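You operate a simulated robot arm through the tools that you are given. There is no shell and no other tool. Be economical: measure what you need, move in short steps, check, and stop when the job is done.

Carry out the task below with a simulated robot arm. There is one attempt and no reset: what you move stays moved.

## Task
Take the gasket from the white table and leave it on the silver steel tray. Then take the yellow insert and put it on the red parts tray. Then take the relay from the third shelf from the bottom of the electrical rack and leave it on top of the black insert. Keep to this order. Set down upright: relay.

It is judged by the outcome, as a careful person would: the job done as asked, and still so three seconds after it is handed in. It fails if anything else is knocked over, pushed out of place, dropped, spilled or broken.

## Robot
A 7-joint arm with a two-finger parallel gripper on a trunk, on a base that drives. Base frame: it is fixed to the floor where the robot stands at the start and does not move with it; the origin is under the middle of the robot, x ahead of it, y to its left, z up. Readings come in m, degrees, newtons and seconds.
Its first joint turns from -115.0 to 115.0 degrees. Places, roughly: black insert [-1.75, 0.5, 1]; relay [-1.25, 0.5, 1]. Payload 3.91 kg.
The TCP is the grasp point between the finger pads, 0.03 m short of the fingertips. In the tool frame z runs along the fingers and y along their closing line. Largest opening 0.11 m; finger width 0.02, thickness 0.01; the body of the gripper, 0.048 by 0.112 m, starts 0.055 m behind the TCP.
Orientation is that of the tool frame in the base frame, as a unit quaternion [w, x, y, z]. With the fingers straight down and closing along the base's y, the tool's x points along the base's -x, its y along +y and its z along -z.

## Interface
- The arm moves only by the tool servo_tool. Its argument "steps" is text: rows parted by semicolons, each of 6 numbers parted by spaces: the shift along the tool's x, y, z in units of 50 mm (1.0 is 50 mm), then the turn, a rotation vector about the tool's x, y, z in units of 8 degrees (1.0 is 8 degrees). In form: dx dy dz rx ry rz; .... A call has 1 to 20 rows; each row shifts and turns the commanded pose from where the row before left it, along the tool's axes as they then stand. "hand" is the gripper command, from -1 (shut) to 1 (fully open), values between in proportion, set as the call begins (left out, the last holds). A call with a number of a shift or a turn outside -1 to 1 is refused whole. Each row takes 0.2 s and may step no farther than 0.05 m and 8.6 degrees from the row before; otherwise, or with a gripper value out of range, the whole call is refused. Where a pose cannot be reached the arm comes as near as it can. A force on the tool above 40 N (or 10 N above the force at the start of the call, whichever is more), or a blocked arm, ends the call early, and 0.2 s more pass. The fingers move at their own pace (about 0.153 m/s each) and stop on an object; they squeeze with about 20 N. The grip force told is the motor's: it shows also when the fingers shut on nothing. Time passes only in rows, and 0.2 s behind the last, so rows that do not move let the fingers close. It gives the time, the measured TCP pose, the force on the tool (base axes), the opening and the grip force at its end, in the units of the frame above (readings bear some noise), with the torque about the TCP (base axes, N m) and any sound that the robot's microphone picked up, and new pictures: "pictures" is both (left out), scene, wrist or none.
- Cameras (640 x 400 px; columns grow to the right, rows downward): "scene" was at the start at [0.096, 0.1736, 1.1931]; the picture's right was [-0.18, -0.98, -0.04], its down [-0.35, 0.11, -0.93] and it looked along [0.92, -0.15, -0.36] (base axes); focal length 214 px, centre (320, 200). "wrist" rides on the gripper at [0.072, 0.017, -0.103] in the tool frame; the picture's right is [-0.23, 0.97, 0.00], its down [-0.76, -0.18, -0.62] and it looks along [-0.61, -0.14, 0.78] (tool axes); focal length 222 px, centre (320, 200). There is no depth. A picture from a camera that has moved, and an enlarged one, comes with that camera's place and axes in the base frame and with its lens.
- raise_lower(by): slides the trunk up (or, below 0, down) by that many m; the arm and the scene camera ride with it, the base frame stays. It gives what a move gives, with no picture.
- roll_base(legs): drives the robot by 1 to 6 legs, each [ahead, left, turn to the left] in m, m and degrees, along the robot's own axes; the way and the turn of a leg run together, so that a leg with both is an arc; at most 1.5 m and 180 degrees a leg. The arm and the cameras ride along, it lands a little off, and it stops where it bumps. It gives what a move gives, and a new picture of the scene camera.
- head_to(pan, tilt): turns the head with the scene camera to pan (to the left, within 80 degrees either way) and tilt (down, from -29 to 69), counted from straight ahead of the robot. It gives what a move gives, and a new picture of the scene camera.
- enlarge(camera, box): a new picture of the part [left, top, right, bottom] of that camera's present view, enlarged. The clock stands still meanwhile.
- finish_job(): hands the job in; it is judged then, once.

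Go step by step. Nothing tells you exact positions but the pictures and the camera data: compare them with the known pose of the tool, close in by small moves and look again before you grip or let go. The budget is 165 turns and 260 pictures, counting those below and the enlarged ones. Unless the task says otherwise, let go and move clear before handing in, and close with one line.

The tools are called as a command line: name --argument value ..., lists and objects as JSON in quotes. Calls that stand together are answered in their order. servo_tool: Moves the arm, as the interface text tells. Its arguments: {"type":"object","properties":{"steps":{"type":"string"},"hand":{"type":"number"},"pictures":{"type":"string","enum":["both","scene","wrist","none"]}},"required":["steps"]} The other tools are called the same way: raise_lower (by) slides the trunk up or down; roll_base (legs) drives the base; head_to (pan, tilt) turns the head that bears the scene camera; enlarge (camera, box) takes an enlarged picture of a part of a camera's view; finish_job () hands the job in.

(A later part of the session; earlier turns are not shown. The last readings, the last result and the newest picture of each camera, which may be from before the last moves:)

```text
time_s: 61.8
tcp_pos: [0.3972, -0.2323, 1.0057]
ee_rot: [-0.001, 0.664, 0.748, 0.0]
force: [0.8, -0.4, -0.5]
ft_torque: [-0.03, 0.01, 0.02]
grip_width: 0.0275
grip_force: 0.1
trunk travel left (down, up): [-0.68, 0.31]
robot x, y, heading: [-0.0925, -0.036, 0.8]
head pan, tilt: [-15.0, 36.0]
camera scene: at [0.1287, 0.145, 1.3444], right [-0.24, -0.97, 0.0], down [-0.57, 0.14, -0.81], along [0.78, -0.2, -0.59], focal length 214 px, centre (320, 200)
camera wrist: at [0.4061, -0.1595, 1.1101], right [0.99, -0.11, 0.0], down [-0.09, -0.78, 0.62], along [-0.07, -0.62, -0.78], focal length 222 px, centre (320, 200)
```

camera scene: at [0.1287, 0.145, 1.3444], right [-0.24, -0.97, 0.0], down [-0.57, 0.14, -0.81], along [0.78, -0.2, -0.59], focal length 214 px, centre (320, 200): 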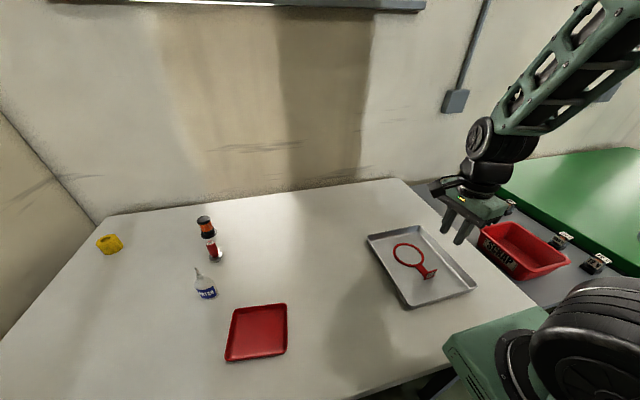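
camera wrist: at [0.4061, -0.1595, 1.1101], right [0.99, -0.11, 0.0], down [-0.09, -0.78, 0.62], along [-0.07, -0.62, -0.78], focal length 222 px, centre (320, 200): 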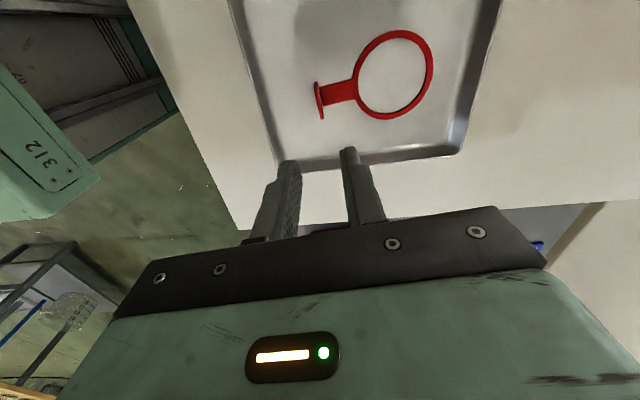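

The gasket lies in the steel tray. Next the yellow insert, which I zoom in on along with the red tray.

enlarge --camera "scene" --box '[80, 220, 144, 260]'

enlarge --camera "scene" --box '[180, 200, 308, 370]'

```text
10.00 times, centred on (112, 240) of scene
camera zoom: at [0.1287, 0.145, 1.3444], right [-0.24, -0.97, 0.0], down [-0.57, 0.14, -0.81], along [0.78, -0.2, -0.59], focal length 2145 px, centre (2400, -200)
```

zoom: 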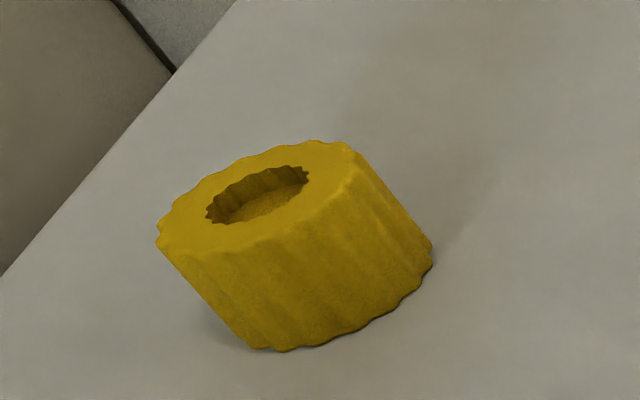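

```text
2.35 times, centred on (244, 285) of scene
camera zoom: at [0.1287, 0.145, 1.3444], right [-0.24, -0.97, 0.0], down [-0.57, 0.14, -0.81], along [0.78, -0.2, -0.59], focal length 505 px, centre (499, 0)
```

zoom: 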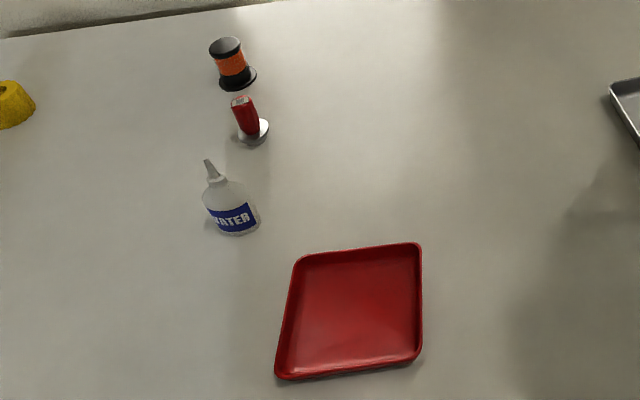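

The insert stands at about (0.716, 0.656), ~6.5 cm wide and ~4.8 cm high; the red tray centre is about (0.364, 0.219). It is out of reach from here, so I shift the base 0.33 m left.

roll_base --legs '[[0, 0.33, 0]]'

```text
time_s: 64.0
tcp_pos: [0.3916, 0.0972, 1.0059]
ee_rot: [-0.001, 0.664, 0.748, 0.0]
force: [0.6, -0.6, 0.5]
ft_torque: [0.01, -0.02, 0.01]
grip_width: 0.0274
grip_force: 0.1
trunk travel left (down, up): [-0.68, 0.31]
robot x, y, heading: [-0.0995, 0.2879, 1.1]
head pan, tilt: [-15.0, 36.0]
camera scene: at [0.1226, 0.4746, 1.3445], right [-0.24, -0.97, 0.0], down [-0.57, 0.14, -0.81], along [0.78, -0.2, -0.59], focal length 214 px, centre (320, 200)
```

scene: 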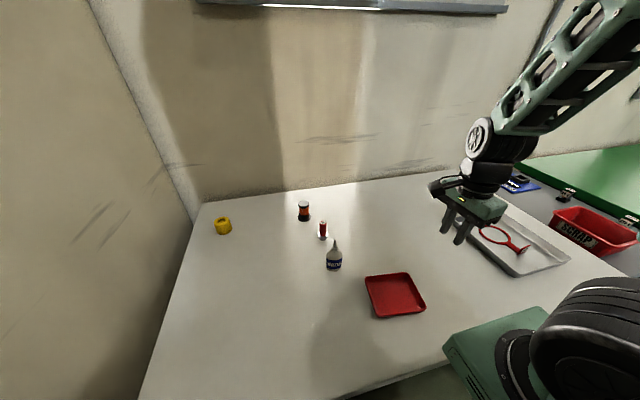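

The shift went well. I rise and turn the tool back to close along y, opening wide.

servo_tool --steps "0 0 -0.5 0 0 0; 0 0 -0.5 0 0 -1; 0 0 0 0 0 -1; 0 0 0 0 0 -1; 0 0 0 0 0 -1; 0 0 0 0 0 -1; 0 0 0 0 0 -1; 0 0 0 0 0 -1; 0 0 0 0 0 -1; 0 0 0 0 0 -1; 0 0 0 0 0 -1; 0 0 0 0 0 -0.4" --hand 1 --pictures "none"

enlarge --camera "scene" --box '[192, 200, 256, 240]'

```text
time_s: 66.6
tcp_pos: [0.3915, 0.0967, 1.0566]
ee_rot: [0.0, -0.001, 1.0, -0.001]
force: [-0.3, 1.2, -0.3]
ft_torque: [0.0, 0.0, 0.01]
grip_width: 0.1101
grip_force: 0.1
trunk travel left (down, up): [-0.68, 0.31]
robot x, y, heading: [-0.1028, 0.2894, 0.9]
head pan, tilt: [-15.0, 36.0]
```

```text
10.00 times, centred on (224, 220) of scene
camera zoom: at [0.1226, 0.4746, 1.3445], right [-0.24, -0.97, 0.0], down [-0.57, 0.14, -0.81], along [0.78, -0.2, -0.59], focal length 2145 px, centre (1280, 0)
```

zoom: 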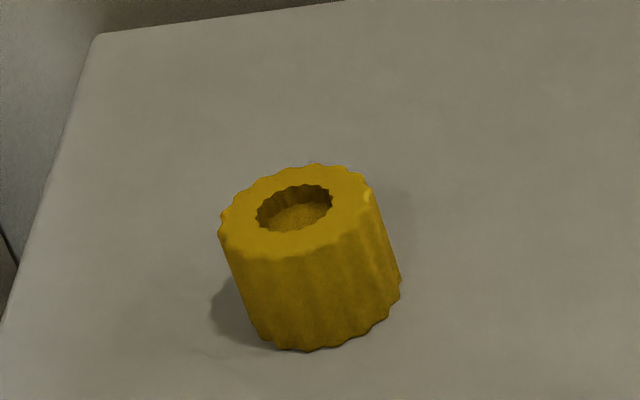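

The insert is at about (0.72, 0.66), height ~4.5 cm, diameter ~5.5 cm. I travel there at z≈1.05.

servo_tool --steps "-0.469 0.804 0 0 0 0; -0.469 0.804 0 0 0 0; -0.469 0.804 0 0 0 0; -0.469 0.804 0 0 0 0; -0.469 0.804 0 0 0 0; -0.469 0.804 0 0 0 0; -0.469 0.804 0 0 0 0; -0.469 0.804 0 0 0 0; -0.469 0.804 0 0 0 0; -0.469 0.804 0 0 0 0; -0.469 0.804 0 0 0 0; -0.469 0.804 0 0 0 0; -0.469 0.804 0 0 0 0; -0.469 0.804 0 0 0 0; 0 0 0.8 0 0 0; 0 0 0.8 0 0 0"

```text
time_s: 70.0
tcp_pos: [0.6758, 0.6122, 0.9698]
ee_rot: [0.0, 0.002, 1.0, 0.0]
force: [-1.1, 0.0, -0.1]
ft_torque: [0.02, -0.04, 0.0]
grip_width: 0.11
grip_force: 0.0
out of reach, approached as far as the arm can: row 13, 14
trunk travel left (down, up): [-0.68, 0.31]
robot x, y, heading: [-0.1024, 0.2891, 1.0]
head pan, tilt: [-15.0, 36.0]
camera scene: at [0.1224, 0.4746, 1.3446], right [-0.24, -0.97, 0.0], down [-0.57, 0.14, -0.81], along [0.79, -0.2, -0.59], focal length 214 px, centre (320, 200)
camera wrist: at [0.6052, 0.6273, 1.0735], right [0.23, 0.97, 0.0], down [0.76, -0.18, 0.62], along [0.61, -0.14, -0.78], focal length 222 px, centre (320, 200)
```

scene: 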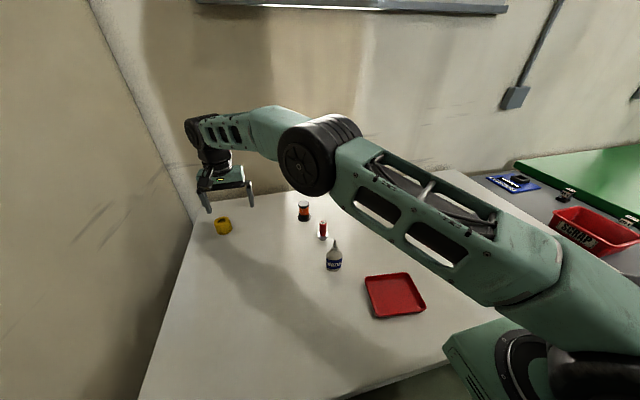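
wrist: 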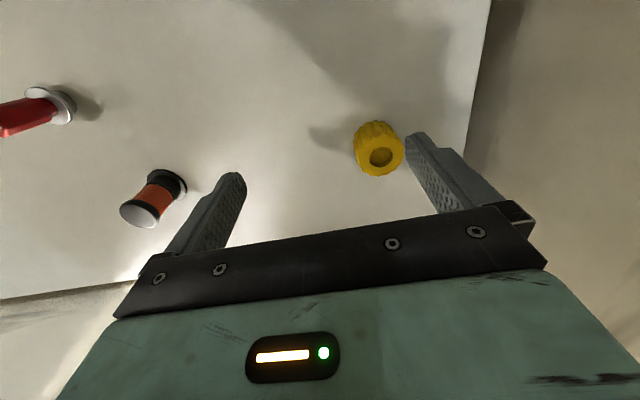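

The insert is just beyond reach from here. I move the base 6 cm ahead and 5 cm left; the column is well clear of the table edge and the arm is high.

roll_base --legs '[[0.06, 0.05, 0]]'

```text
time_s: 71.0
tcp_pos: [0.736, 0.6616, 0.9694]
ee_rot: [-0.001, 0.002, 1.0, 0.0]
force: [0.5, -0.3, 0.1]
ft_torque: [-0.02, 0.05, 0.01]
grip_width: 0.1099
grip_force: 0.1
trunk travel left (down, up): [-0.68, 0.31]
robot x, y, heading: [-0.0408, 0.3447, 0.9]
head pan, tilt: [-15.0, 36.0]
camera scene: at [0.1823, 0.5252, 1.3445], right [-0.24, -0.97, 0.0], down [-0.57, 0.14, -0.81], along [0.78, -0.2, -0.59], focal length 214 px, centre (320, 200)
```

scene: 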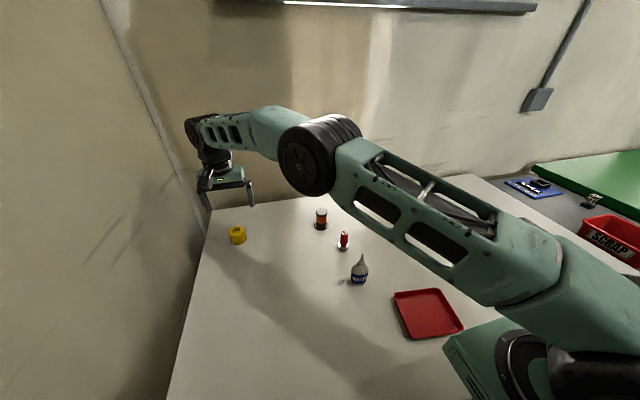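

The base move worked. I center over the insert and come down partway to check.

servo_tool --steps "0.26 0 0 0 0 0; 0 0 0.6 0 0 0; 0 0 0.5 0 0 0"

```text
time_s: 71.8
tcp_pos: [0.723, 0.6621, 0.9143]
ee_rot: [-0.001, 0.001, 1.0, 0.0]
force: [-0.2, -0.5, 0.3]
ft_torque: [-0.01, 0.0, -0.01]
grip_width: 0.11
grip_force: 0.1
trunk travel left (down, up): [-0.68, 0.31]
robot x, y, heading: [-0.0415, 0.3402, 1.1]
head pan, tilt: [-15.0, 36.0]
camera scene: at [0.1821, 0.5251, 1.3446], right [-0.24, -0.97, 0.0], down [-0.57, 0.14, -0.81], along [0.78, -0.2, -0.59], focal length 214 px, centre (320, 200)
camera wrist: at [0.652, 0.6778, 1.0184], right [0.23, 0.97, 0.0], down [0.76, -0.18, 0.62], along [0.61, -0.14, -0.78], focal length 222 px, centre (320, 200)
```

scene: 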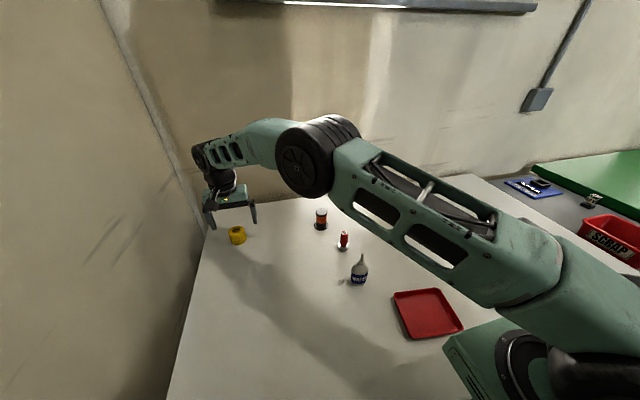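
wrist: 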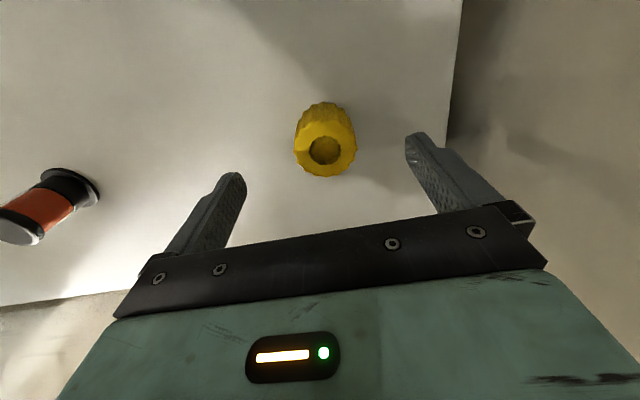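

Well centred. I descend to z≈0.857.

servo_tool --steps "0 0.06 0.4 0 0 0; 0 0 0.4 0 0 0; 0 0 0.34 0 0 0" --pictures "wrist"

```text
time_s: 72.6
tcp_pos: [0.7247, 0.6639, 0.8568]
ee_rot: [0.0, 0.001, 1.0, 0.001]
force: [0.1, 0.3, 0.4]
ft_torque: [0.02, -0.03, 0.0]
grip_width: 0.1101
grip_force: 0.1
trunk travel left (down, up): [-0.68, 0.31]
robot x, y, heading: [-0.0429, 0.3419, 1.0]
head pan, tilt: [-15.0, 36.0]
camera wrist: at [0.6517, 0.6802, 0.9614], right [0.23, 0.97, 0.0], down [0.76, -0.18, 0.62], along [0.61, -0.14, -0.78], focal length 222 px, centre (320, 200)
```

wrist: 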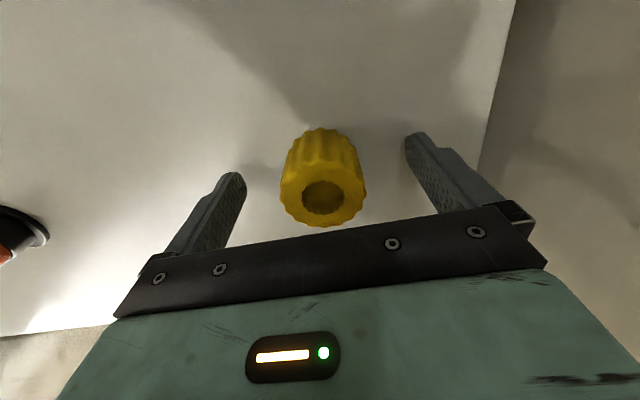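

The insert is between the pads. I close.

servo_tool --steps "0 0 0 0 0 0; 0 0 0 0 0 0; 0 0 0 0 0 0" --hand -1 --pictures "none"

```text
time_s: 73.4
tcp_pos: [0.7241, 0.6641, 0.8575]
ee_rot: [-0.001, 0.0, 1.0, -0.001]
force: [-0.7, 0.8, 0.7]
ft_torque: [0.01, -0.02, 0.0]
grip_width: 0.0485
grip_force: 20.3
trunk travel left (down, up): [-0.68, 0.31]
robot x, y, heading: [-0.041, 0.3398, 0.8]
head pan, tilt: [-15.0, 36.0]
```

Gripped at 4.85 cm. I lift well above the bottle and tower, and carry it to the red tray.

servo_tool --steps "0 0 -0.4 0 0 0; 0 0 -0.9 0 0 0; 0 0 -0.9 0 0 0; 0 0 -0.9 0 0 0; 0 0 -0.9 0 0 0; 0.6 -0.745 0 0 0 0; 0.6 -0.745 0 0 0 0; 0.6 -0.745 0 0 0 0; 0.6 -0.745 0 0 0 0; 0.6 -0.745 0 0 0 0; 0.6 -0.745 0 0 0 0; 0.6 -0.745 0 0 0 0; 0.6 -0.745 0 0 0 0; 0.6 -0.745 0 0 0 0; 0.6 -0.745 0 0 0 0; 0.6 -0.745 0 0 0 0; 0.6 -0.745 0 0 0 0"

```text
time_s: 77.0
tcp_pos: [0.3945, 0.2205, 1.0823]
ee_rot: [-0.002, 0.0, 1.0, 0.0]
force: [0.3, 0.3, -0.4]
ft_torque: [0.0, 0.04, 0.01]
grip_width: 0.049
grip_force: 20.3
out of reach, approached as far as the arm can: row 16, 17
trunk travel left (down, up): [-0.68, 0.31]
robot x, y, heading: [-0.0406, 0.3385, 1.1]
head pan, tilt: [-15.0, 36.0]
camera scene: at [0.1826, 0.5255, 1.3444], right [-0.24, -0.97, 0.0], down [-0.57, 0.14, -0.81], along [0.78, -0.2, -0.59], focal length 214 px, centre (320, 200)
camera wrist: at [0.323, 0.2367, 1.1871], right [0.23, 0.97, 0.0], down [0.76, -0.18, 0.62], along [0.6, -0.14, -0.78], focal length 222 px, centre (320, 200)
```

scene: 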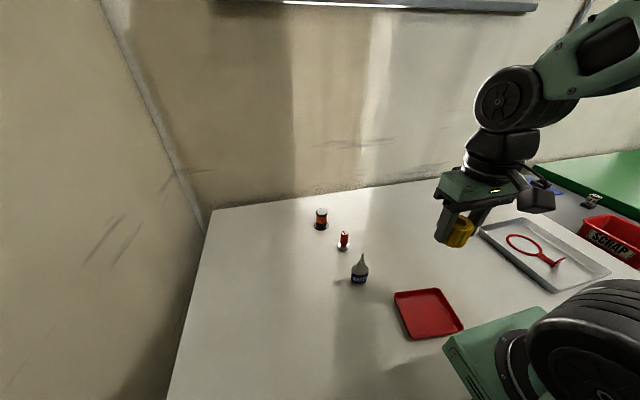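
wrist: 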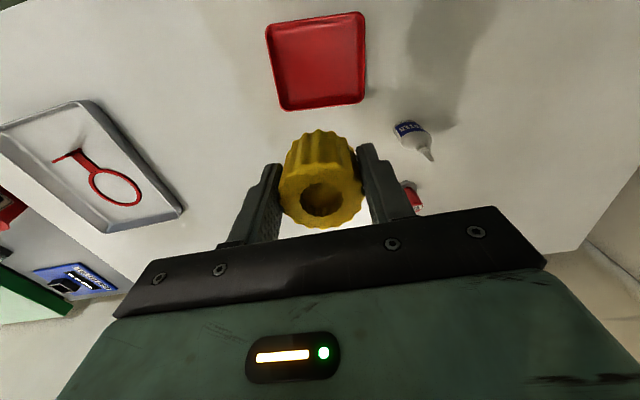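

The tray is inside the arm's inner reach limit from here, so I back the base 0.12 m, which also keeps the carriage off the table.

roll_base --legs '[[-0.12, 0, 0]]'

```text
time_s: 78.3
tcp_pos: [0.2735, 0.2195, 1.0818]
ee_rot: [-0.002, 0.0, 1.0, 0.0]
force: [0.1, -0.1, -0.6]
ft_torque: [-0.01, 0.03, 0.01]
grip_width: 0.0489
grip_force: 19.8
trunk travel left (down, up): [-0.68, 0.31]
robot x, y, heading: [-0.1603, 0.3399, 1.3]
head pan, tilt: [-15.0, 36.0]
camera scene: at [0.0624, 0.5231, 1.3445], right [-0.24, -0.97, 0.0], down [-0.57, 0.14, -0.81], along [0.78, -0.2, -0.59], focal length 214 px, centre (320, 200)
```

scene: 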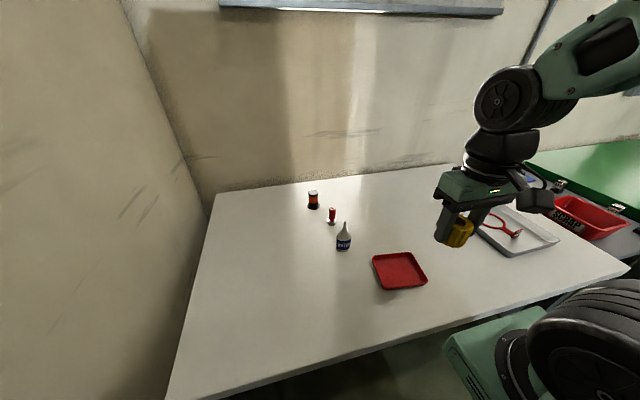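

Now I move ahead 9 cm over the tray and descend partway.

servo_tool --steps "-0.6 0 0 0 0 0; -0.6 0 0 0 0 0; -0.6 0 0 0 0 0; 0 0 0.8 0 0 0; 0 0 0.8 0 0 0; 0 0 0.8 0 0 0; 0 0 0.6 0 0 0"

```text
time_s: 79.9
tcp_pos: [0.3643, 0.2171, 0.9339]
ee_rot: [-0.001, -0.001, 1.0, 0.0]
force: [-0.3, -0.1, -0.5]
ft_torque: [0.04, -0.02, 0.02]
grip_width: 0.0487
grip_force: 20.0
trunk travel left (down, up): [-0.68, 0.31]
robot x, y, heading: [-0.1626, 0.3379, 1.2]
head pan, tilt: [-15.0, 36.0]
camera scene: at [0.062, 0.5232, 1.3446], right [-0.24, -0.97, 0.0], down [-0.57, 0.14, -0.81], along [0.79, -0.2, -0.59], focal length 214 px, centre (320, 200)
camera wrist: at [0.2925, 0.2337, 1.0365], right [0.23, 0.97, 0.0], down [0.76, -0.18, 0.62], along [0.61, -0.14, -0.78], focal length 222 px, centre (320, 200)
```

scene: 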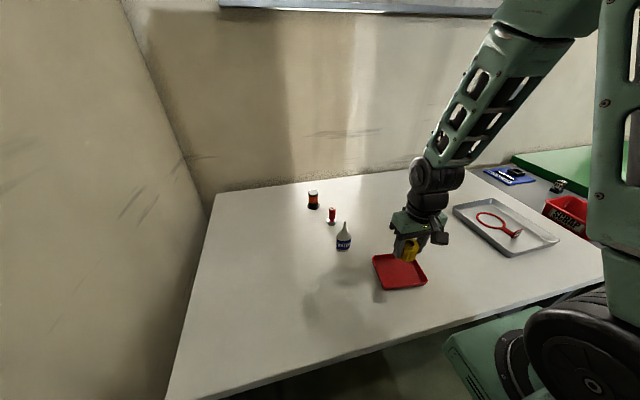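
wrist: 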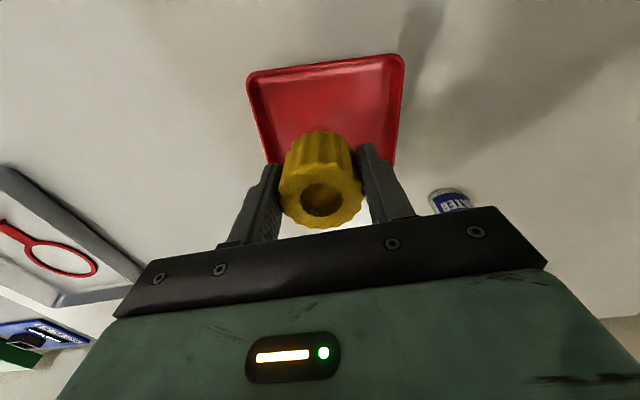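

Aligned with the tray. I lower the insert onto its floor.

servo_tool --steps "0 0.08 0.5 0 0 0; 0 0 0.5 0 0 0; 0 0 0.36 0 0 0"

```text
time_s: 80.7
tcp_pos: [0.3643, 0.2237, 0.8647]
ee_rot: [-0.001, 0.001, 1.0, -0.001]
force: [0.0, 0.3, -1.2]
ft_torque: [-0.04, 0.01, 0.0]
grip_width: 0.0487
grip_force: 19.9
trunk travel left (down, up): [-0.68, 0.31]
robot x, y, heading: [-0.1599, 0.3366, 0.9]
head pan, tilt: [-15.0, 36.0]
camera scene: at [0.0622, 0.5232, 1.3446], right [-0.24, -0.97, 0.0], down [-0.57, 0.14, -0.81], along [0.79, -0.2, -0.59], focal length 214 px, centre (320, 200)
camera wrist: at [0.2928, 0.2391, 0.9685], right [0.23, 0.97, 0.0], down [0.76, -0.18, 0.62], along [0.6, -0.14, -0.78], focal length 222 px, centre (320, 200)
```

scene: 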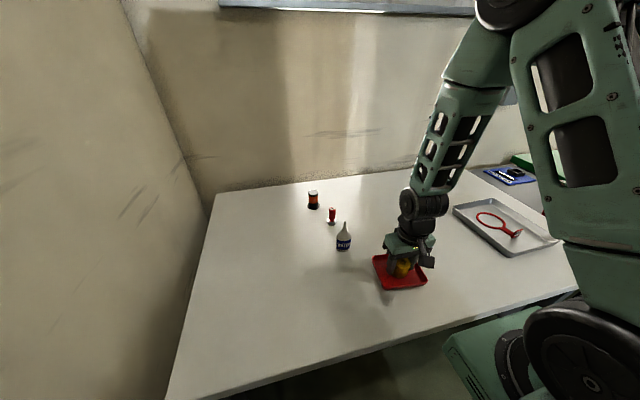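
wrist: 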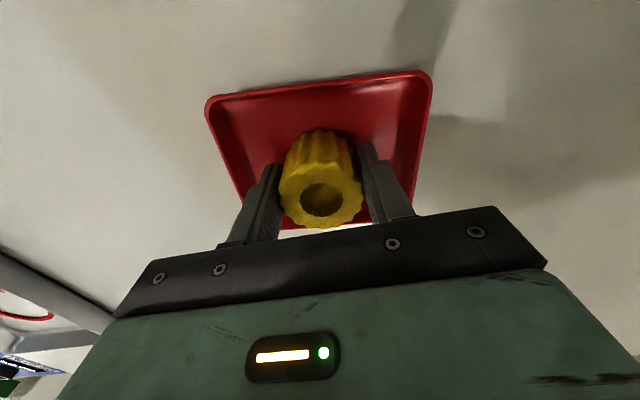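

I ease down until contact.

servo_tool --steps "0 0 0.04 0 0 0; 0 0 0.04 0 0 0; 0 0 0.04 0 0 0" --pictures "none"

```text
time_s: 81.5
tcp_pos: [0.3652, 0.2229, 0.8593]
ee_rot: [0.001, 0.001, 1.0, 0.0]
force: [-1.3, -0.8, 21.1]
ft_torque: [-0.02, -0.07, -0.15]
grip_width: 0.0492
grip_force: 20.3
trunk travel left (down, up): [-0.68, 0.31]
robot x, y, heading: [-0.1611, 0.3407, 0.8]
head pan, tilt: [-15.0, 36.0]
```

It's on the tray floor. I open slightly and rise.

servo_tool --steps "0 0 -0.03 0 0 0; 0 0 0 0 0 0; 0 0 -0.5 0 0 0; 0 0 -0.8 0 0 0; 0 0 -0.8 0 0 0; 0 0 -0.8 0 0 0; 0 0 -0.8 0 0 0" --hand 0.27

```text
time_s: 83.1
tcp_pos: [0.3655, 0.2232, 1.0456]
ee_rot: [-0.002, 0.0, 1.0, 0.0]
force: [0.1, 0.0, -0.3]
ft_torque: [0.02, 0.05, 0.03]
grip_width: 0.0701
grip_force: 0.1
trunk travel left (down, up): [-0.68, 0.31]
robot x, y, heading: [-0.1643, 0.3355, 1.0]
head pan, tilt: [-15.0, 36.0]
camera scene: at [0.0628, 0.5231, 1.3444], right [-0.24, -0.97, 0.0], down [-0.57, 0.14, -0.81], along [0.78, -0.2, -0.59], focal length 214 px, centre (320, 200)
camera wrist: at [0.2941, 0.2395, 1.1496], right [0.23, 0.97, 0.0], down [0.76, -0.18, 0.62], along [0.6, -0.14, -0.78], focal length 222 px, centre (320, 200)
```

scene: 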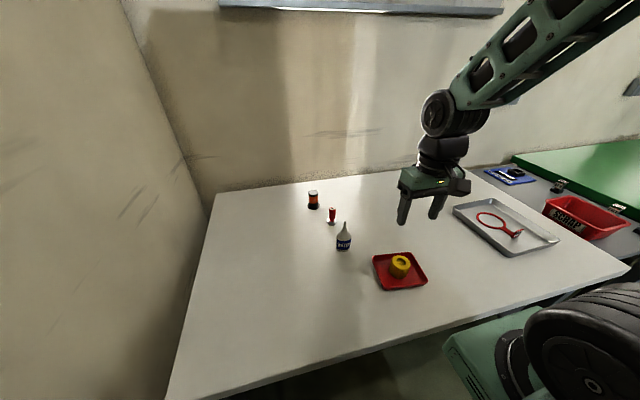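
wrist: 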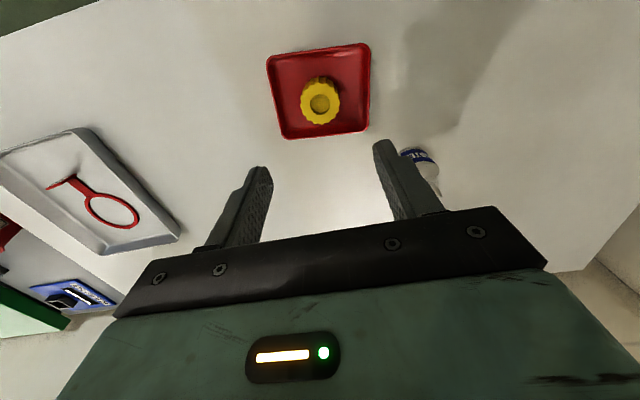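

Both first parts of the job are done. The relay and black insert are behind me to the left; I raise the arm a little and look left.

head_to --pan 80 --tilt 20

head_to --pan -80 --tilt 20

```text
time_s: 84.8
tcp_pos: [0.365, 0.2234, 1.0454]
ee_rot: [-0.002, -0.001, 1.0, 0.0]
force: [-0.3, -0.2, -0.7]
ft_torque: [0.02, -0.02, -0.01]
grip_width: 0.0701
grip_force: 0.1
trunk travel left (down, up): [-0.68, 0.31]
robot x, y, heading: [-0.1618, 0.3366, 0.8]
head pan, tilt: [80.0, 20.0]
camera scene: at [-0.0078, 0.6363, 1.3699], right [0.99, -0.16, 0.0], down [-0.05, -0.34, -0.94], along [0.15, 0.93, -0.34], focal length 214 px, centre (320, 200)
```

scene: 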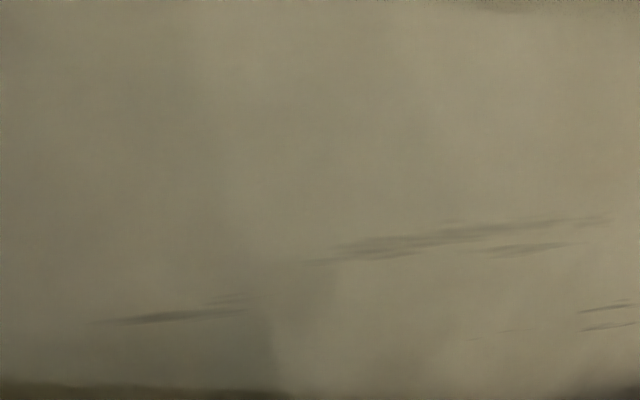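

```text
time_s: 87.2
tcp_pos: [0.3656, 0.2233, 1.046]
ee_rot: [-0.002, 0.0, 1.0, 0.0]
force: [-0.1, 0.1, -0.4]
ft_torque: [0.02, -0.02, -0.02]
grip_width: 0.07
grip_force: 0.1
trunk travel left (down, up): [-0.68, 0.31]
robot x, y, heading: [-0.1655, 0.3362, 0.9]
head pan, tilt: [-80.0, 20.0]
camera scene: at [-0.0047, 0.4529, 1.3699], right [-0.98, -0.19, 0.0], down [-0.07, 0.34, -0.94], along [0.18, -0.92, -0.34], focal length 214 px, centre (320, 200)
```

scene: 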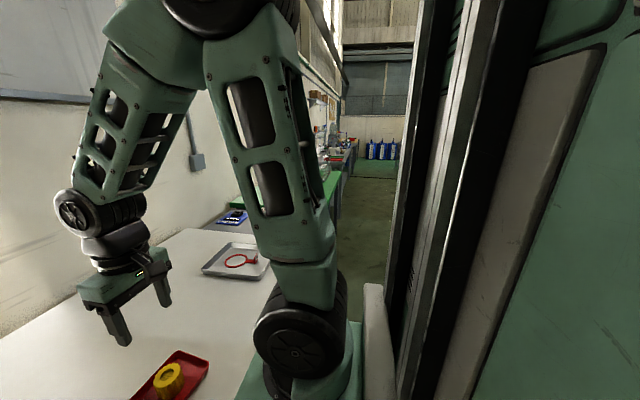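

Left is a wall, right is an open aisle. I raise the arm, then move right and back off from the table before turning.

servo_tool --steps "0 0 -0.9 0 0 0; 0 0 -0.9 0 0 0; 0 0 -0.9 0 0 0; 0 0 -0.9 0 0 0" --pictures "none"

roll_base --legs '[[0, -0.4, 0], [-0.2, 0, 0]]'

```text
time_s: 88.2
tcp_pos: [0.3657, 0.2244, 1.2249]
ee_rot: [-0.002, 0.001, 1.0, 0.0]
force: [0.4, 0.4, 0.2]
ft_torque: [0.04, 0.0, 0.0]
grip_width: 0.0699
grip_force: 0.0
trunk travel left (down, up): [-0.68, 0.31]
robot x, y, heading: [-0.1623, 0.3388, 0.8]
head pan, tilt: [-80.0, 20.0]
```

```text
time_s: 91.9
tcp_pos: [0.1726, -0.1836, 1.2254]
ee_rot: [-0.002, 0.002, 1.0, -0.001]
force: [0.1, 0.2, -0.4]
ft_torque: [0.03, 0.02, -0.04]
grip_width: 0.0697
grip_force: 0.1
trunk travel left (down, up): [-0.68, 0.31]
robot x, y, heading: [-0.3534, -0.0677, 0.6]
head pan, tilt: [-80.0, 20.0]
camera scene: at [-0.1971, 0.0474, 1.3699], right [-0.98, -0.19, 0.0], down [-0.06, 0.34, -0.94], along [0.18, -0.92, -0.34], focal length 214 px, centre (320, 200)
```

scene: 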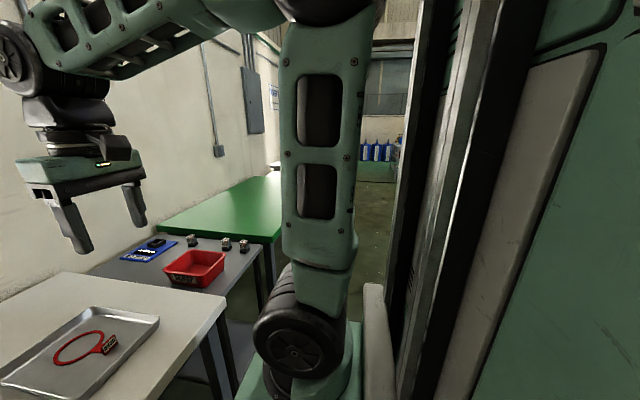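

Clear of the table now. I turn left 45° and look to the left/behind.

roll_base --legs '[[0, 0, 45]]'

head_to --pan 78 --tilt 20

```text
time_s: 94.4
tcp_pos: [0.1004, 0.2235, 1.2256]
ee_rot: [-0.002, -0.381, 0.925, -0.001]
force: [-0.1, -0.2, -0.3]
ft_torque: [-0.05, 0.02, 0.03]
grip_width: 0.0698
grip_force: 0.1
trunk travel left (down, up): [-0.68, 0.31]
robot x, y, heading: [-0.3525, -0.0682, 46.0]
head pan, tilt: [-80.0, 20.0]
camera scene: at [-0.3248, 0.1244, 1.3699], right [-0.56, -0.83, 0.0], down [-0.28, 0.19, -0.94], along [0.78, -0.53, -0.34], focal length 214 px, centre (320, 200)
```

scene: 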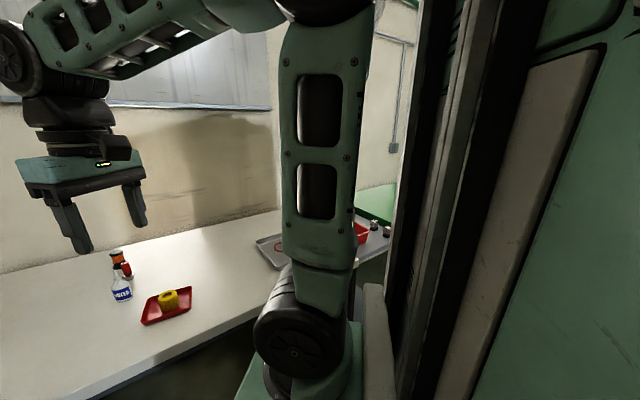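

```text
time_s: 96.8
tcp_pos: [0.1001, 0.2244, 1.2239]
ee_rot: [-0.001, -0.381, 0.924, -0.001]
force: [0.2, -0.5, -1.2]
ft_torque: [-0.01, 0.03, 0.01]
grip_width: 0.0697
grip_force: 0.1
trunk travel left (down, up): [-0.68, 0.31]
robot x, y, heading: [-0.3541, -0.0663, 45.7]
head pan, tilt: [78.0, 20.0]
camera scene: at [-0.4537, 0.2541, 1.3699], right [0.83, 0.56, 0.0], down [0.19, -0.28, -0.94], along [-0.52, 0.78, -0.34], focal length 214 px, centre (320, 200)
```

scene: 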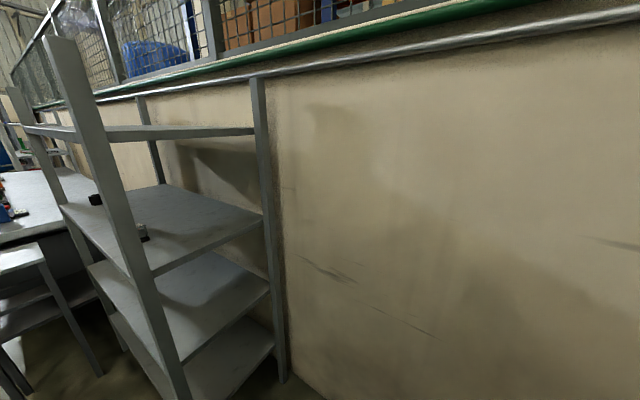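

I see the rack along the left wall with small items on its third shelf, and a desk beyond. I turn to face that wall.

roll_base --legs '[[0, 0, 45]]'

head_to --pan 60 --tilt 25

```text
time_s: 99.3
tcp_pos: [-0.234, 0.4588, 1.2242]
ee_rot: [-0.001, -0.703, 0.711, 0.0]
force: [0.7, 0.0, -0.5]
ft_torque: [0.02, 0.01, -0.02]
grip_width: 0.07
grip_force: 0.0
trunk travel left (down, up): [-0.68, 0.31]
robot x, y, heading: [-0.356, -0.0622, 90.1]
head pan, tilt: [78.0, 20.0]
camera scene: at [-0.6509, 0.0914, 1.3699], right [0.2, 0.98, 0.0], down [0.34, -0.07, -0.94], along [-0.92, 0.19, -0.34], focal length 214 px, centre (320, 200)
```

scene: 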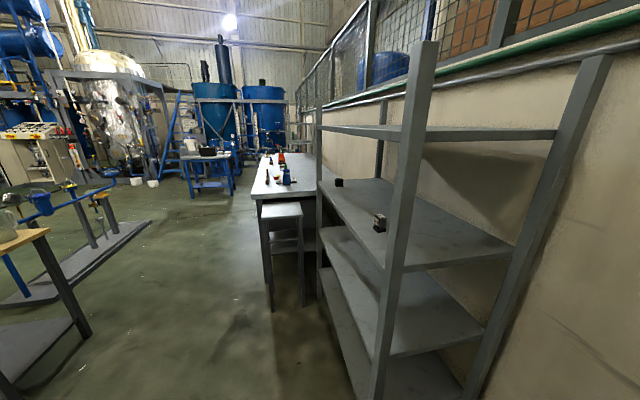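

```text
time_s: 100.1
tcp_pos: [-0.2341, 0.4592, 1.225]
ee_rot: [-0.001, -0.702, 0.712, -0.001]
force: [-0.4, 0.3, 0.9]
ft_torque: [0.02, -0.02, 0.02]
grip_width: 0.0697
grip_force: 0.1
trunk travel left (down, up): [-0.68, 0.31]
robot x, y, heading: [-0.3576, -0.0674, 90.3]
head pan, tilt: [60.0, 25.0]
camera scene: at [-0.6398, 0.1182, 1.3618], right [0.49, 0.87, 0.0], down [0.37, -0.21, -0.91], along [-0.79, 0.45, -0.42], focal length 214 px, centre (320, 200)
```

scene: 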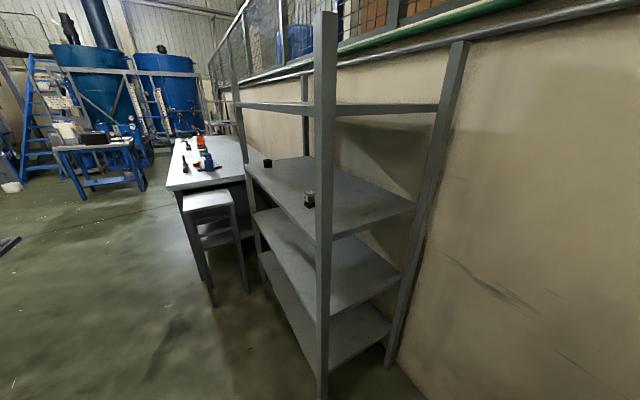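

Both the relay (nearer) and the black insert (farther) stand on the third shelf. I zoom in.

enlarge --camera "scene" --box '[230, 140, 350, 225]'

```text
4.71 times, centred on (290, 182) of scene
camera zoom: at [-0.6398, 0.1182, 1.3618], right [0.49, 0.87, 0.0], down [0.37, -0.21, -0.91], along [-0.79, 0.45, -0.42], focal length 1009 px, centre (461, 282)
```

zoom: 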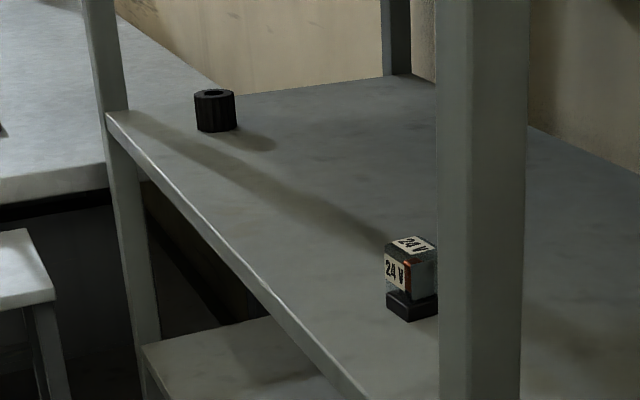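

The rack's front is at y≈0.40 with the relay about x≈-1.3. I back away so the arm clears the posts, then drive left (−x) in front of the rack.

roll_base --legs '[[-0.35, 0, 0], [0, 0.95, 0]]'

head_to --pan 0 --tilt 30

```text
time_s: 106.9
tcp_pos: [-1.1798, 0.0975, 1.2252]
ee_rot: [-0.001, -0.704, 0.71, -0.001]
force: [0.4, 0.0, -0.5]
ft_torque: [0.01, 0.0, 0.04]
grip_width: 0.0698
grip_force: 0.0
trunk travel left (down, up): [-0.68, 0.31]
robot x, y, heading: [-1.2959, -0.4253, 90.8]
head pan, tilt: [60.0, 25.0]
camera scene: at [-1.5835, -0.2457, 1.3618], right [0.49, 0.87, 0.0], down [0.37, -0.21, -0.91], along [-0.79, 0.44, -0.42], focal length 214 px, centre (320, 200)
```

scene: 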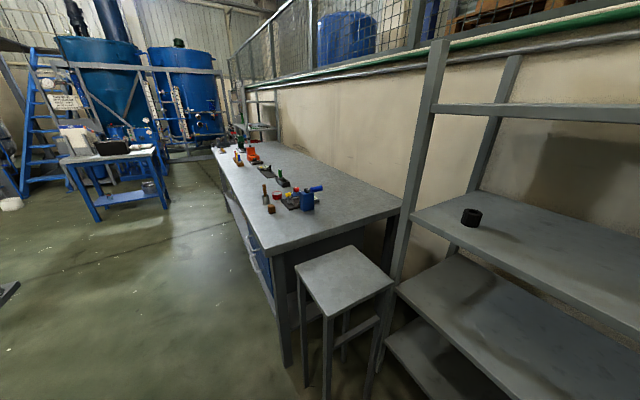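

```text
time_s: 108.2
tcp_pos: [-1.1797, 0.097, 1.2252]
ee_rot: [-0.001, -0.704, 0.71, -0.002]
force: [0.4, -0.2, -0.5]
ft_torque: [0.01, -0.03, 0.02]
grip_width: 0.0698
grip_force: 0.1
trunk travel left (down, up): [-0.68, 0.31]
robot x, y, heading: [-1.2963, -0.4302, 90.7]
head pan, tilt: [0.0, 30.0]
camera scene: at [-1.5043, -0.2005, 1.3539], right [1.0, 0.01, 0.0], down [0.01, -0.5, -0.87], along [-0.01, 0.87, -0.5], focal length 214 px, centre (320, 200)
```

scene: 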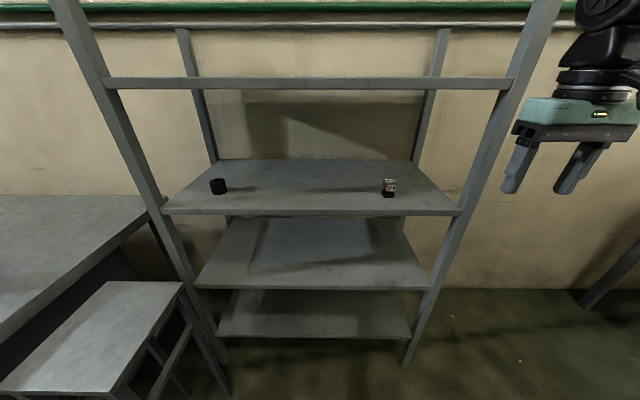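

A clear frontal view: black insert at left, relay at right on the third shelf. I zoom in to measure.

enlarge --camera "scene" --box '[360, 160, 424, 200]'

enlarge --camera "scene" --box '[186, 165, 250, 205]'

```text
10.00 times, centred on (392, 180) of scene
camera zoom: at [-1.5043, -0.2005, 1.3539], right [1.0, 0.01, 0.0], down [0.01, -0.5, -0.87], along [-0.01, 0.87, -0.5], focal length 2145 px, centre (-400, 400)
```

zoom: 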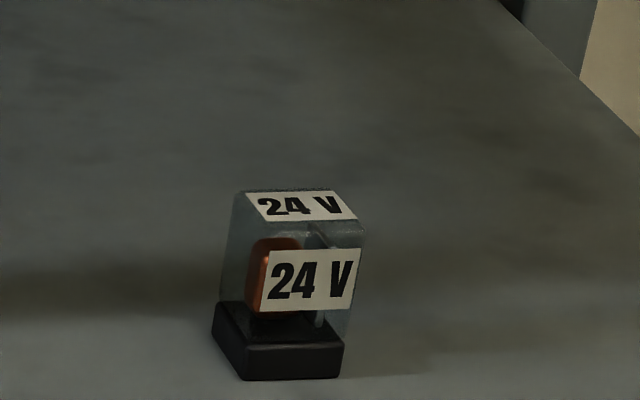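

```text
10.00 times, centred on (218, 185) of scene
camera zoom: at [-1.5043, -0.2005, 1.3539], right [1.0, 0.01, 0.0], down [0.01, -0.5, -0.87], along [-0.01, 0.87, -0.5], focal length 2145 px, centre (1340, 350)
```

zoom: 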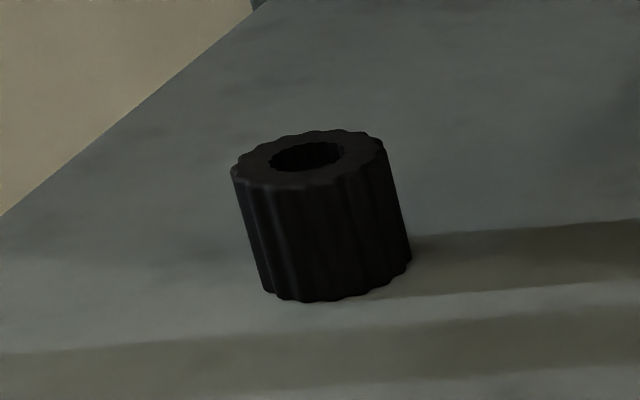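

Triangulating: shelf top z≈1.005, relay (3.3 cm square, 5.5 cm tall) centred at about (-1.283, 0.438), black insert at about (-1.862, 0.462) with top ≈1.05. I'll approach with the tool pitched 45° forward, so I turn it now and shift the base.

servo_tool --steps "0 0 0 0 -0.94 0; 0 0 0 0 -0.94 0; 0 0 0 0 -0.94 0; 0 0 0 0 -0.94 0; 0 0 0 0 -0.94 0; 0 0 0 0 -0.94 0" --hand 0.2 --pictures "none"

roll_base --legs '[[0, 0.2, 0], [0.2, 0, 0]]'

```text
time_s: 109.6
tcp_pos: [-1.1722, 0.1532, 1.1559]
ee_rot: [0.271, -0.651, 0.656, 0.27]
force: [0.5, 0.0, 0.5]
ft_torque: [0.01, 0.0, -0.03]
grip_width: 0.0659
grip_force: 0.0
out of reach, approached as far as the arm can: row 2, 3, 4
trunk travel left (down, up): [-0.68, 0.31]
robot x, y, heading: [-1.295, -0.4273, 90.6]
head pan, tilt: [0.0, 30.0]
```

```text
time_s: 112.4
tcp_pos: [-1.3753, 0.3523, 1.1562]
ee_rot: [0.272, -0.65, 0.656, 0.269]
force: [0.1, 0.2, -1.0]
ft_torque: [-0.01, 0.0, 0.03]
grip_width: 0.0664
grip_force: 0.0
trunk travel left (down, up): [-0.68, 0.31]
robot x, y, heading: [-1.4985, -0.226, 90.3]
head pan, tilt: [0.0, 30.0]
camera scene: at [-1.7067, -0.0003, 1.3538], right [1.0, 0.01, 0.0], down [0.0, -0.5, -0.87], along [-0.01, 0.87, -0.5], focal length 214 px, centre (320, 200)
```

scene: 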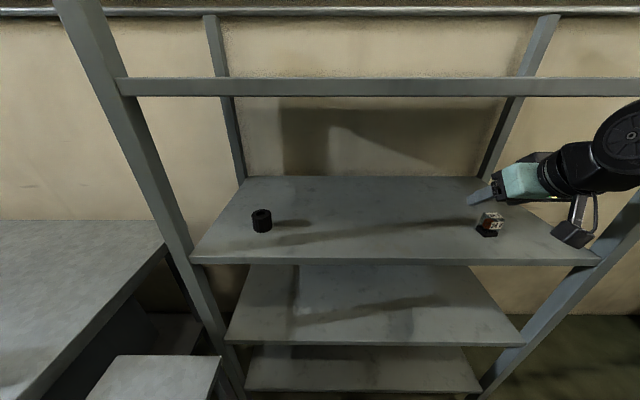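

The arm is posed in front of the rack. I re-measure relay and insert from this closer viewpoint.

enlarge --camera "scene" --box '[456, 195, 520, 245]'

enlarge --camera "scene" --box '[230, 195, 294, 245]'

enlarge --camera "wrist" --box '[0, 0, 640, 400]'

```text
8.00 times, centred on (488, 220) of scene
camera zoom: at [-1.7067, -0.0003, 1.3538], right [1.0, 0.01, 0.0], down [0.0, -0.5, -0.87], along [-0.01, 0.87, -0.5], focal length 1716 px, centre (-1024, 40)
```

zoom: 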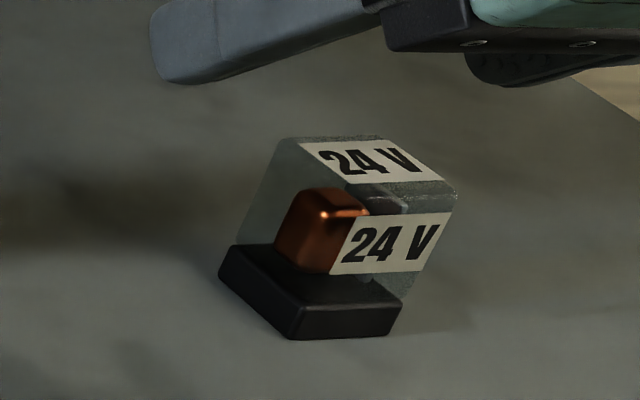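

```text
8.00 times, centred on (262, 220) of scene
camera zoom: at [-1.7067, -0.0003, 1.3538], right [1.0, 0.01, 0.0], down [0.0, -0.5, -0.87], along [-0.01, 0.87, -0.5], focal length 1716 px, centre (784, 40)
```

zoom: 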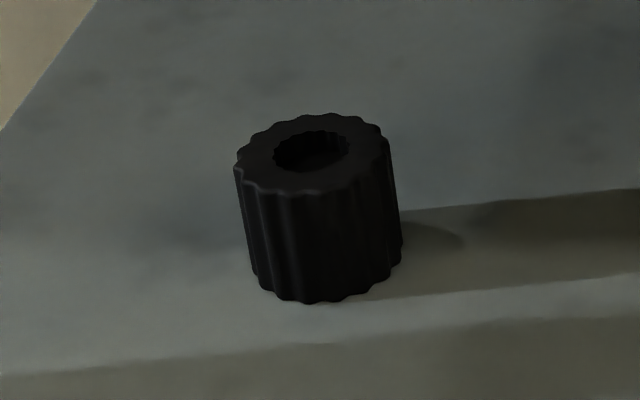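

```text
1.00 times, centred on (320, 200) of wrist
camera zoom: at [-1.3919, 0.2267, 1.1789], right [-0.97, 0.17, 0.16], down [0.18, 0.1, 0.98], along [0.15, 0.98, -0.12], focal length 222 px, centre (320, 200)
```

zoom: 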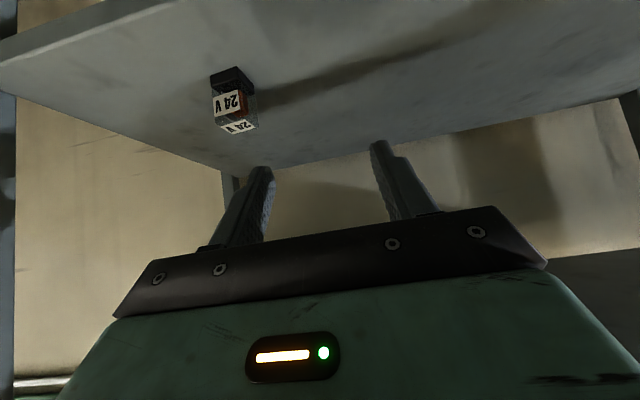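

Results agree: insert at (-1.865, 0.463), top ≈1.046; relay centre (-1.285, 0.442), yawed ~4°. I align the yaw and move to a pre-grasp 8 cm back along the tool axis.

servo_tool --steps "0 0 0 -0.354 0 -0.354; 0.137 -0.643 0.402 0 0 0; 0.137 -0.643 0.402 0 0 0; 0.137 -0.643 0.402 0 0 0"

```text
time_s: 113.4
tcp_pos: [-1.2811, 0.3854, 1.0994]
ee_rot: [-0.262, 0.674, -0.632, -0.279]
force: [0.3, -0.7, -0.8]
ft_torque: [-0.01, 0.0, 0.01]
grip_width: 0.0659
grip_force: 0.0
trunk travel left (down, up): [-0.68, 0.31]
robot x, y, heading: [-1.497, -0.2307, 90.4]
head pan, tilt: [0.0, 30.0]
camera scene: at [-1.7073, -0.0006, 1.3538], right [1.0, 0.01, 0.0], down [0.01, -0.5, -0.87], along [-0.01, 0.87, -0.5], focal length 214 px, centre (320, 200)
camera wrist: at [-1.2895, 0.2589, 1.1214], right [-0.98, 0.1, 0.16], down [0.17, 0.11, 0.98], along [0.08, 0.99, -0.12], focal length 222 px, centre (320, 200)
```

scene: 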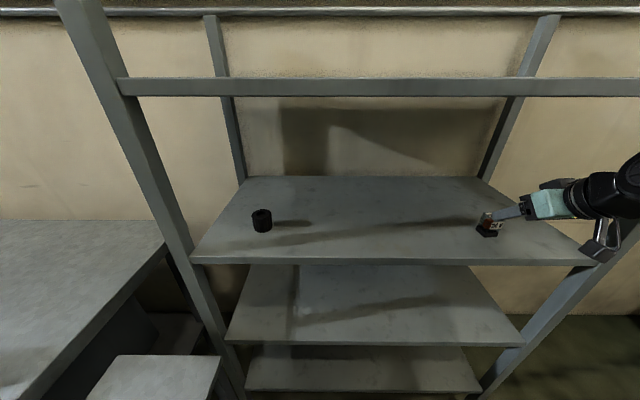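
wrist: 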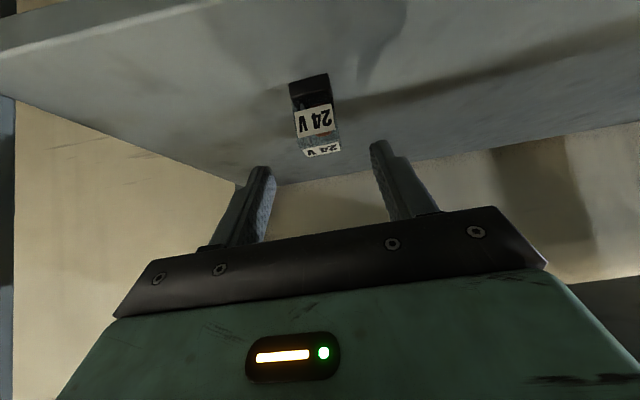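

The relay is centred between the fingers. I advance 8 cm along the tool axis.

servo_tool --steps "0 0 0.5 0 0 0; 0 0 0.5 0 0 0; 0 0 0.55 0 0 0"

```text
time_s: 114.2
tcp_pos: [-1.2845, 0.4325, 1.0531]
ee_rot: [-0.262, 0.673, -0.633, -0.279]
force: [-0.9, -0.5, -0.5]
ft_torque: [0.01, 0.0, -0.01]
grip_width: 0.0659
grip_force: 0.0
out of reach, approached as far as the arm can: row 3
trunk travel left (down, up): [-0.68, 0.31]
robot x, y, heading: [-1.499, -0.2307, 90.4]
head pan, tilt: [0.0, 30.0]
camera scene: at [-1.7066, -0.0002, 1.3539], right [1.0, 0.01, 0.0], down [0.0, -0.5, -0.87], along [-0.01, 0.87, -0.5], focal length 214 px, centre (320, 200)
camera wrist: at [-1.2923, 0.3067, 1.0747], right [-0.98, 0.1, 0.16], down [0.17, 0.11, 0.98], along [0.08, 0.99, -0.12], focal length 222 px, centre (320, 200)
```

scene: 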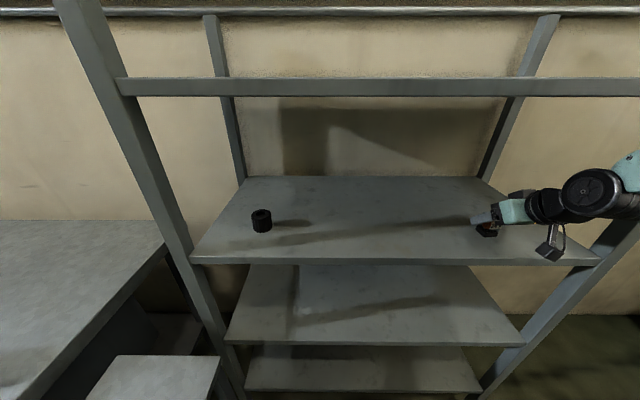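
wrist: 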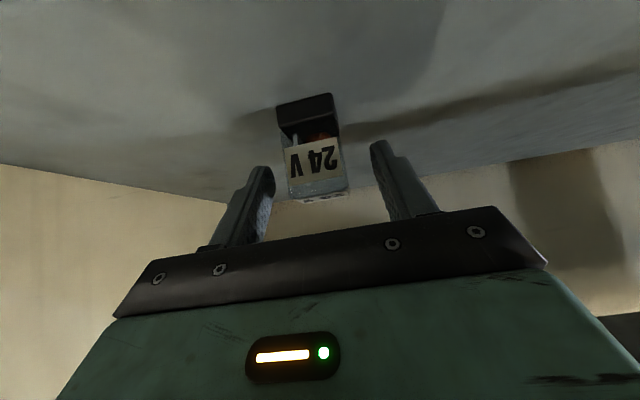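

Slight reach limit; the fingers straddle the relay's upper half. I'll lower the trunk by 1 cm to get a deeper hold.

raise_lower --by -0.012

servo_tool --steps "-0.04 0 0.04 0 0 0; -0.04 0 0.04 0 0 0" --pictures "wrist"

```text
time_s: 114.8
tcp_pos: [-1.2847, 0.4318, 1.0398]
ee_rot: [-0.262, 0.672, -0.634, -0.278]
force: [0.0, -0.1, -0.4]
ft_torque: [-0.03, 0.01, 0.01]
grip_width: 0.0658
grip_force: 0.0
trunk travel left (down, up): [-0.668, 0.322]
robot x, y, heading: [-1.5049, -0.2318, 90.1]
head pan, tilt: [0.0, 30.0]
```

```text
time_s: 115.4
tcp_pos: [-1.2841, 0.4359, 1.0441]
ee_rot: [-0.262, 0.673, -0.633, -0.279]
force: [0.3, -1.6, 0.3]
ft_torque: [0.0, 0.03, 0.02]
grip_width: 0.0659
grip_force: 0.0
out of reach, approached as far as the arm can: row 2
trunk travel left (down, up): [-0.668, 0.322]
robot x, y, heading: [-1.4991, -0.23, 90.6]
head pan, tilt: [0.0, 30.0]
camera wrist: at [-1.293, 0.3099, 1.0655], right [-0.98, 0.1, 0.16], down [0.17, 0.11, 0.98], along [0.08, 0.99, -0.12], focal length 222 px, centre (320, 200)
```

wrist: 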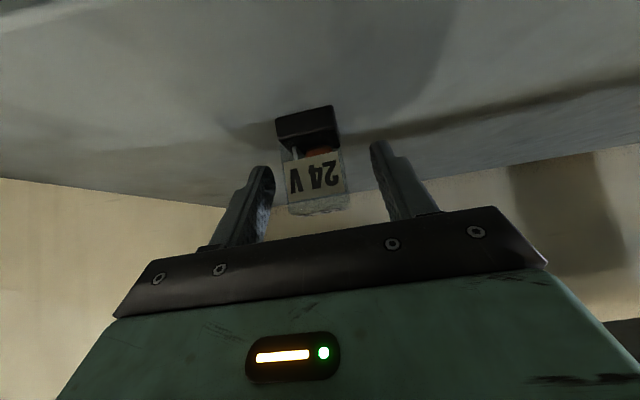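

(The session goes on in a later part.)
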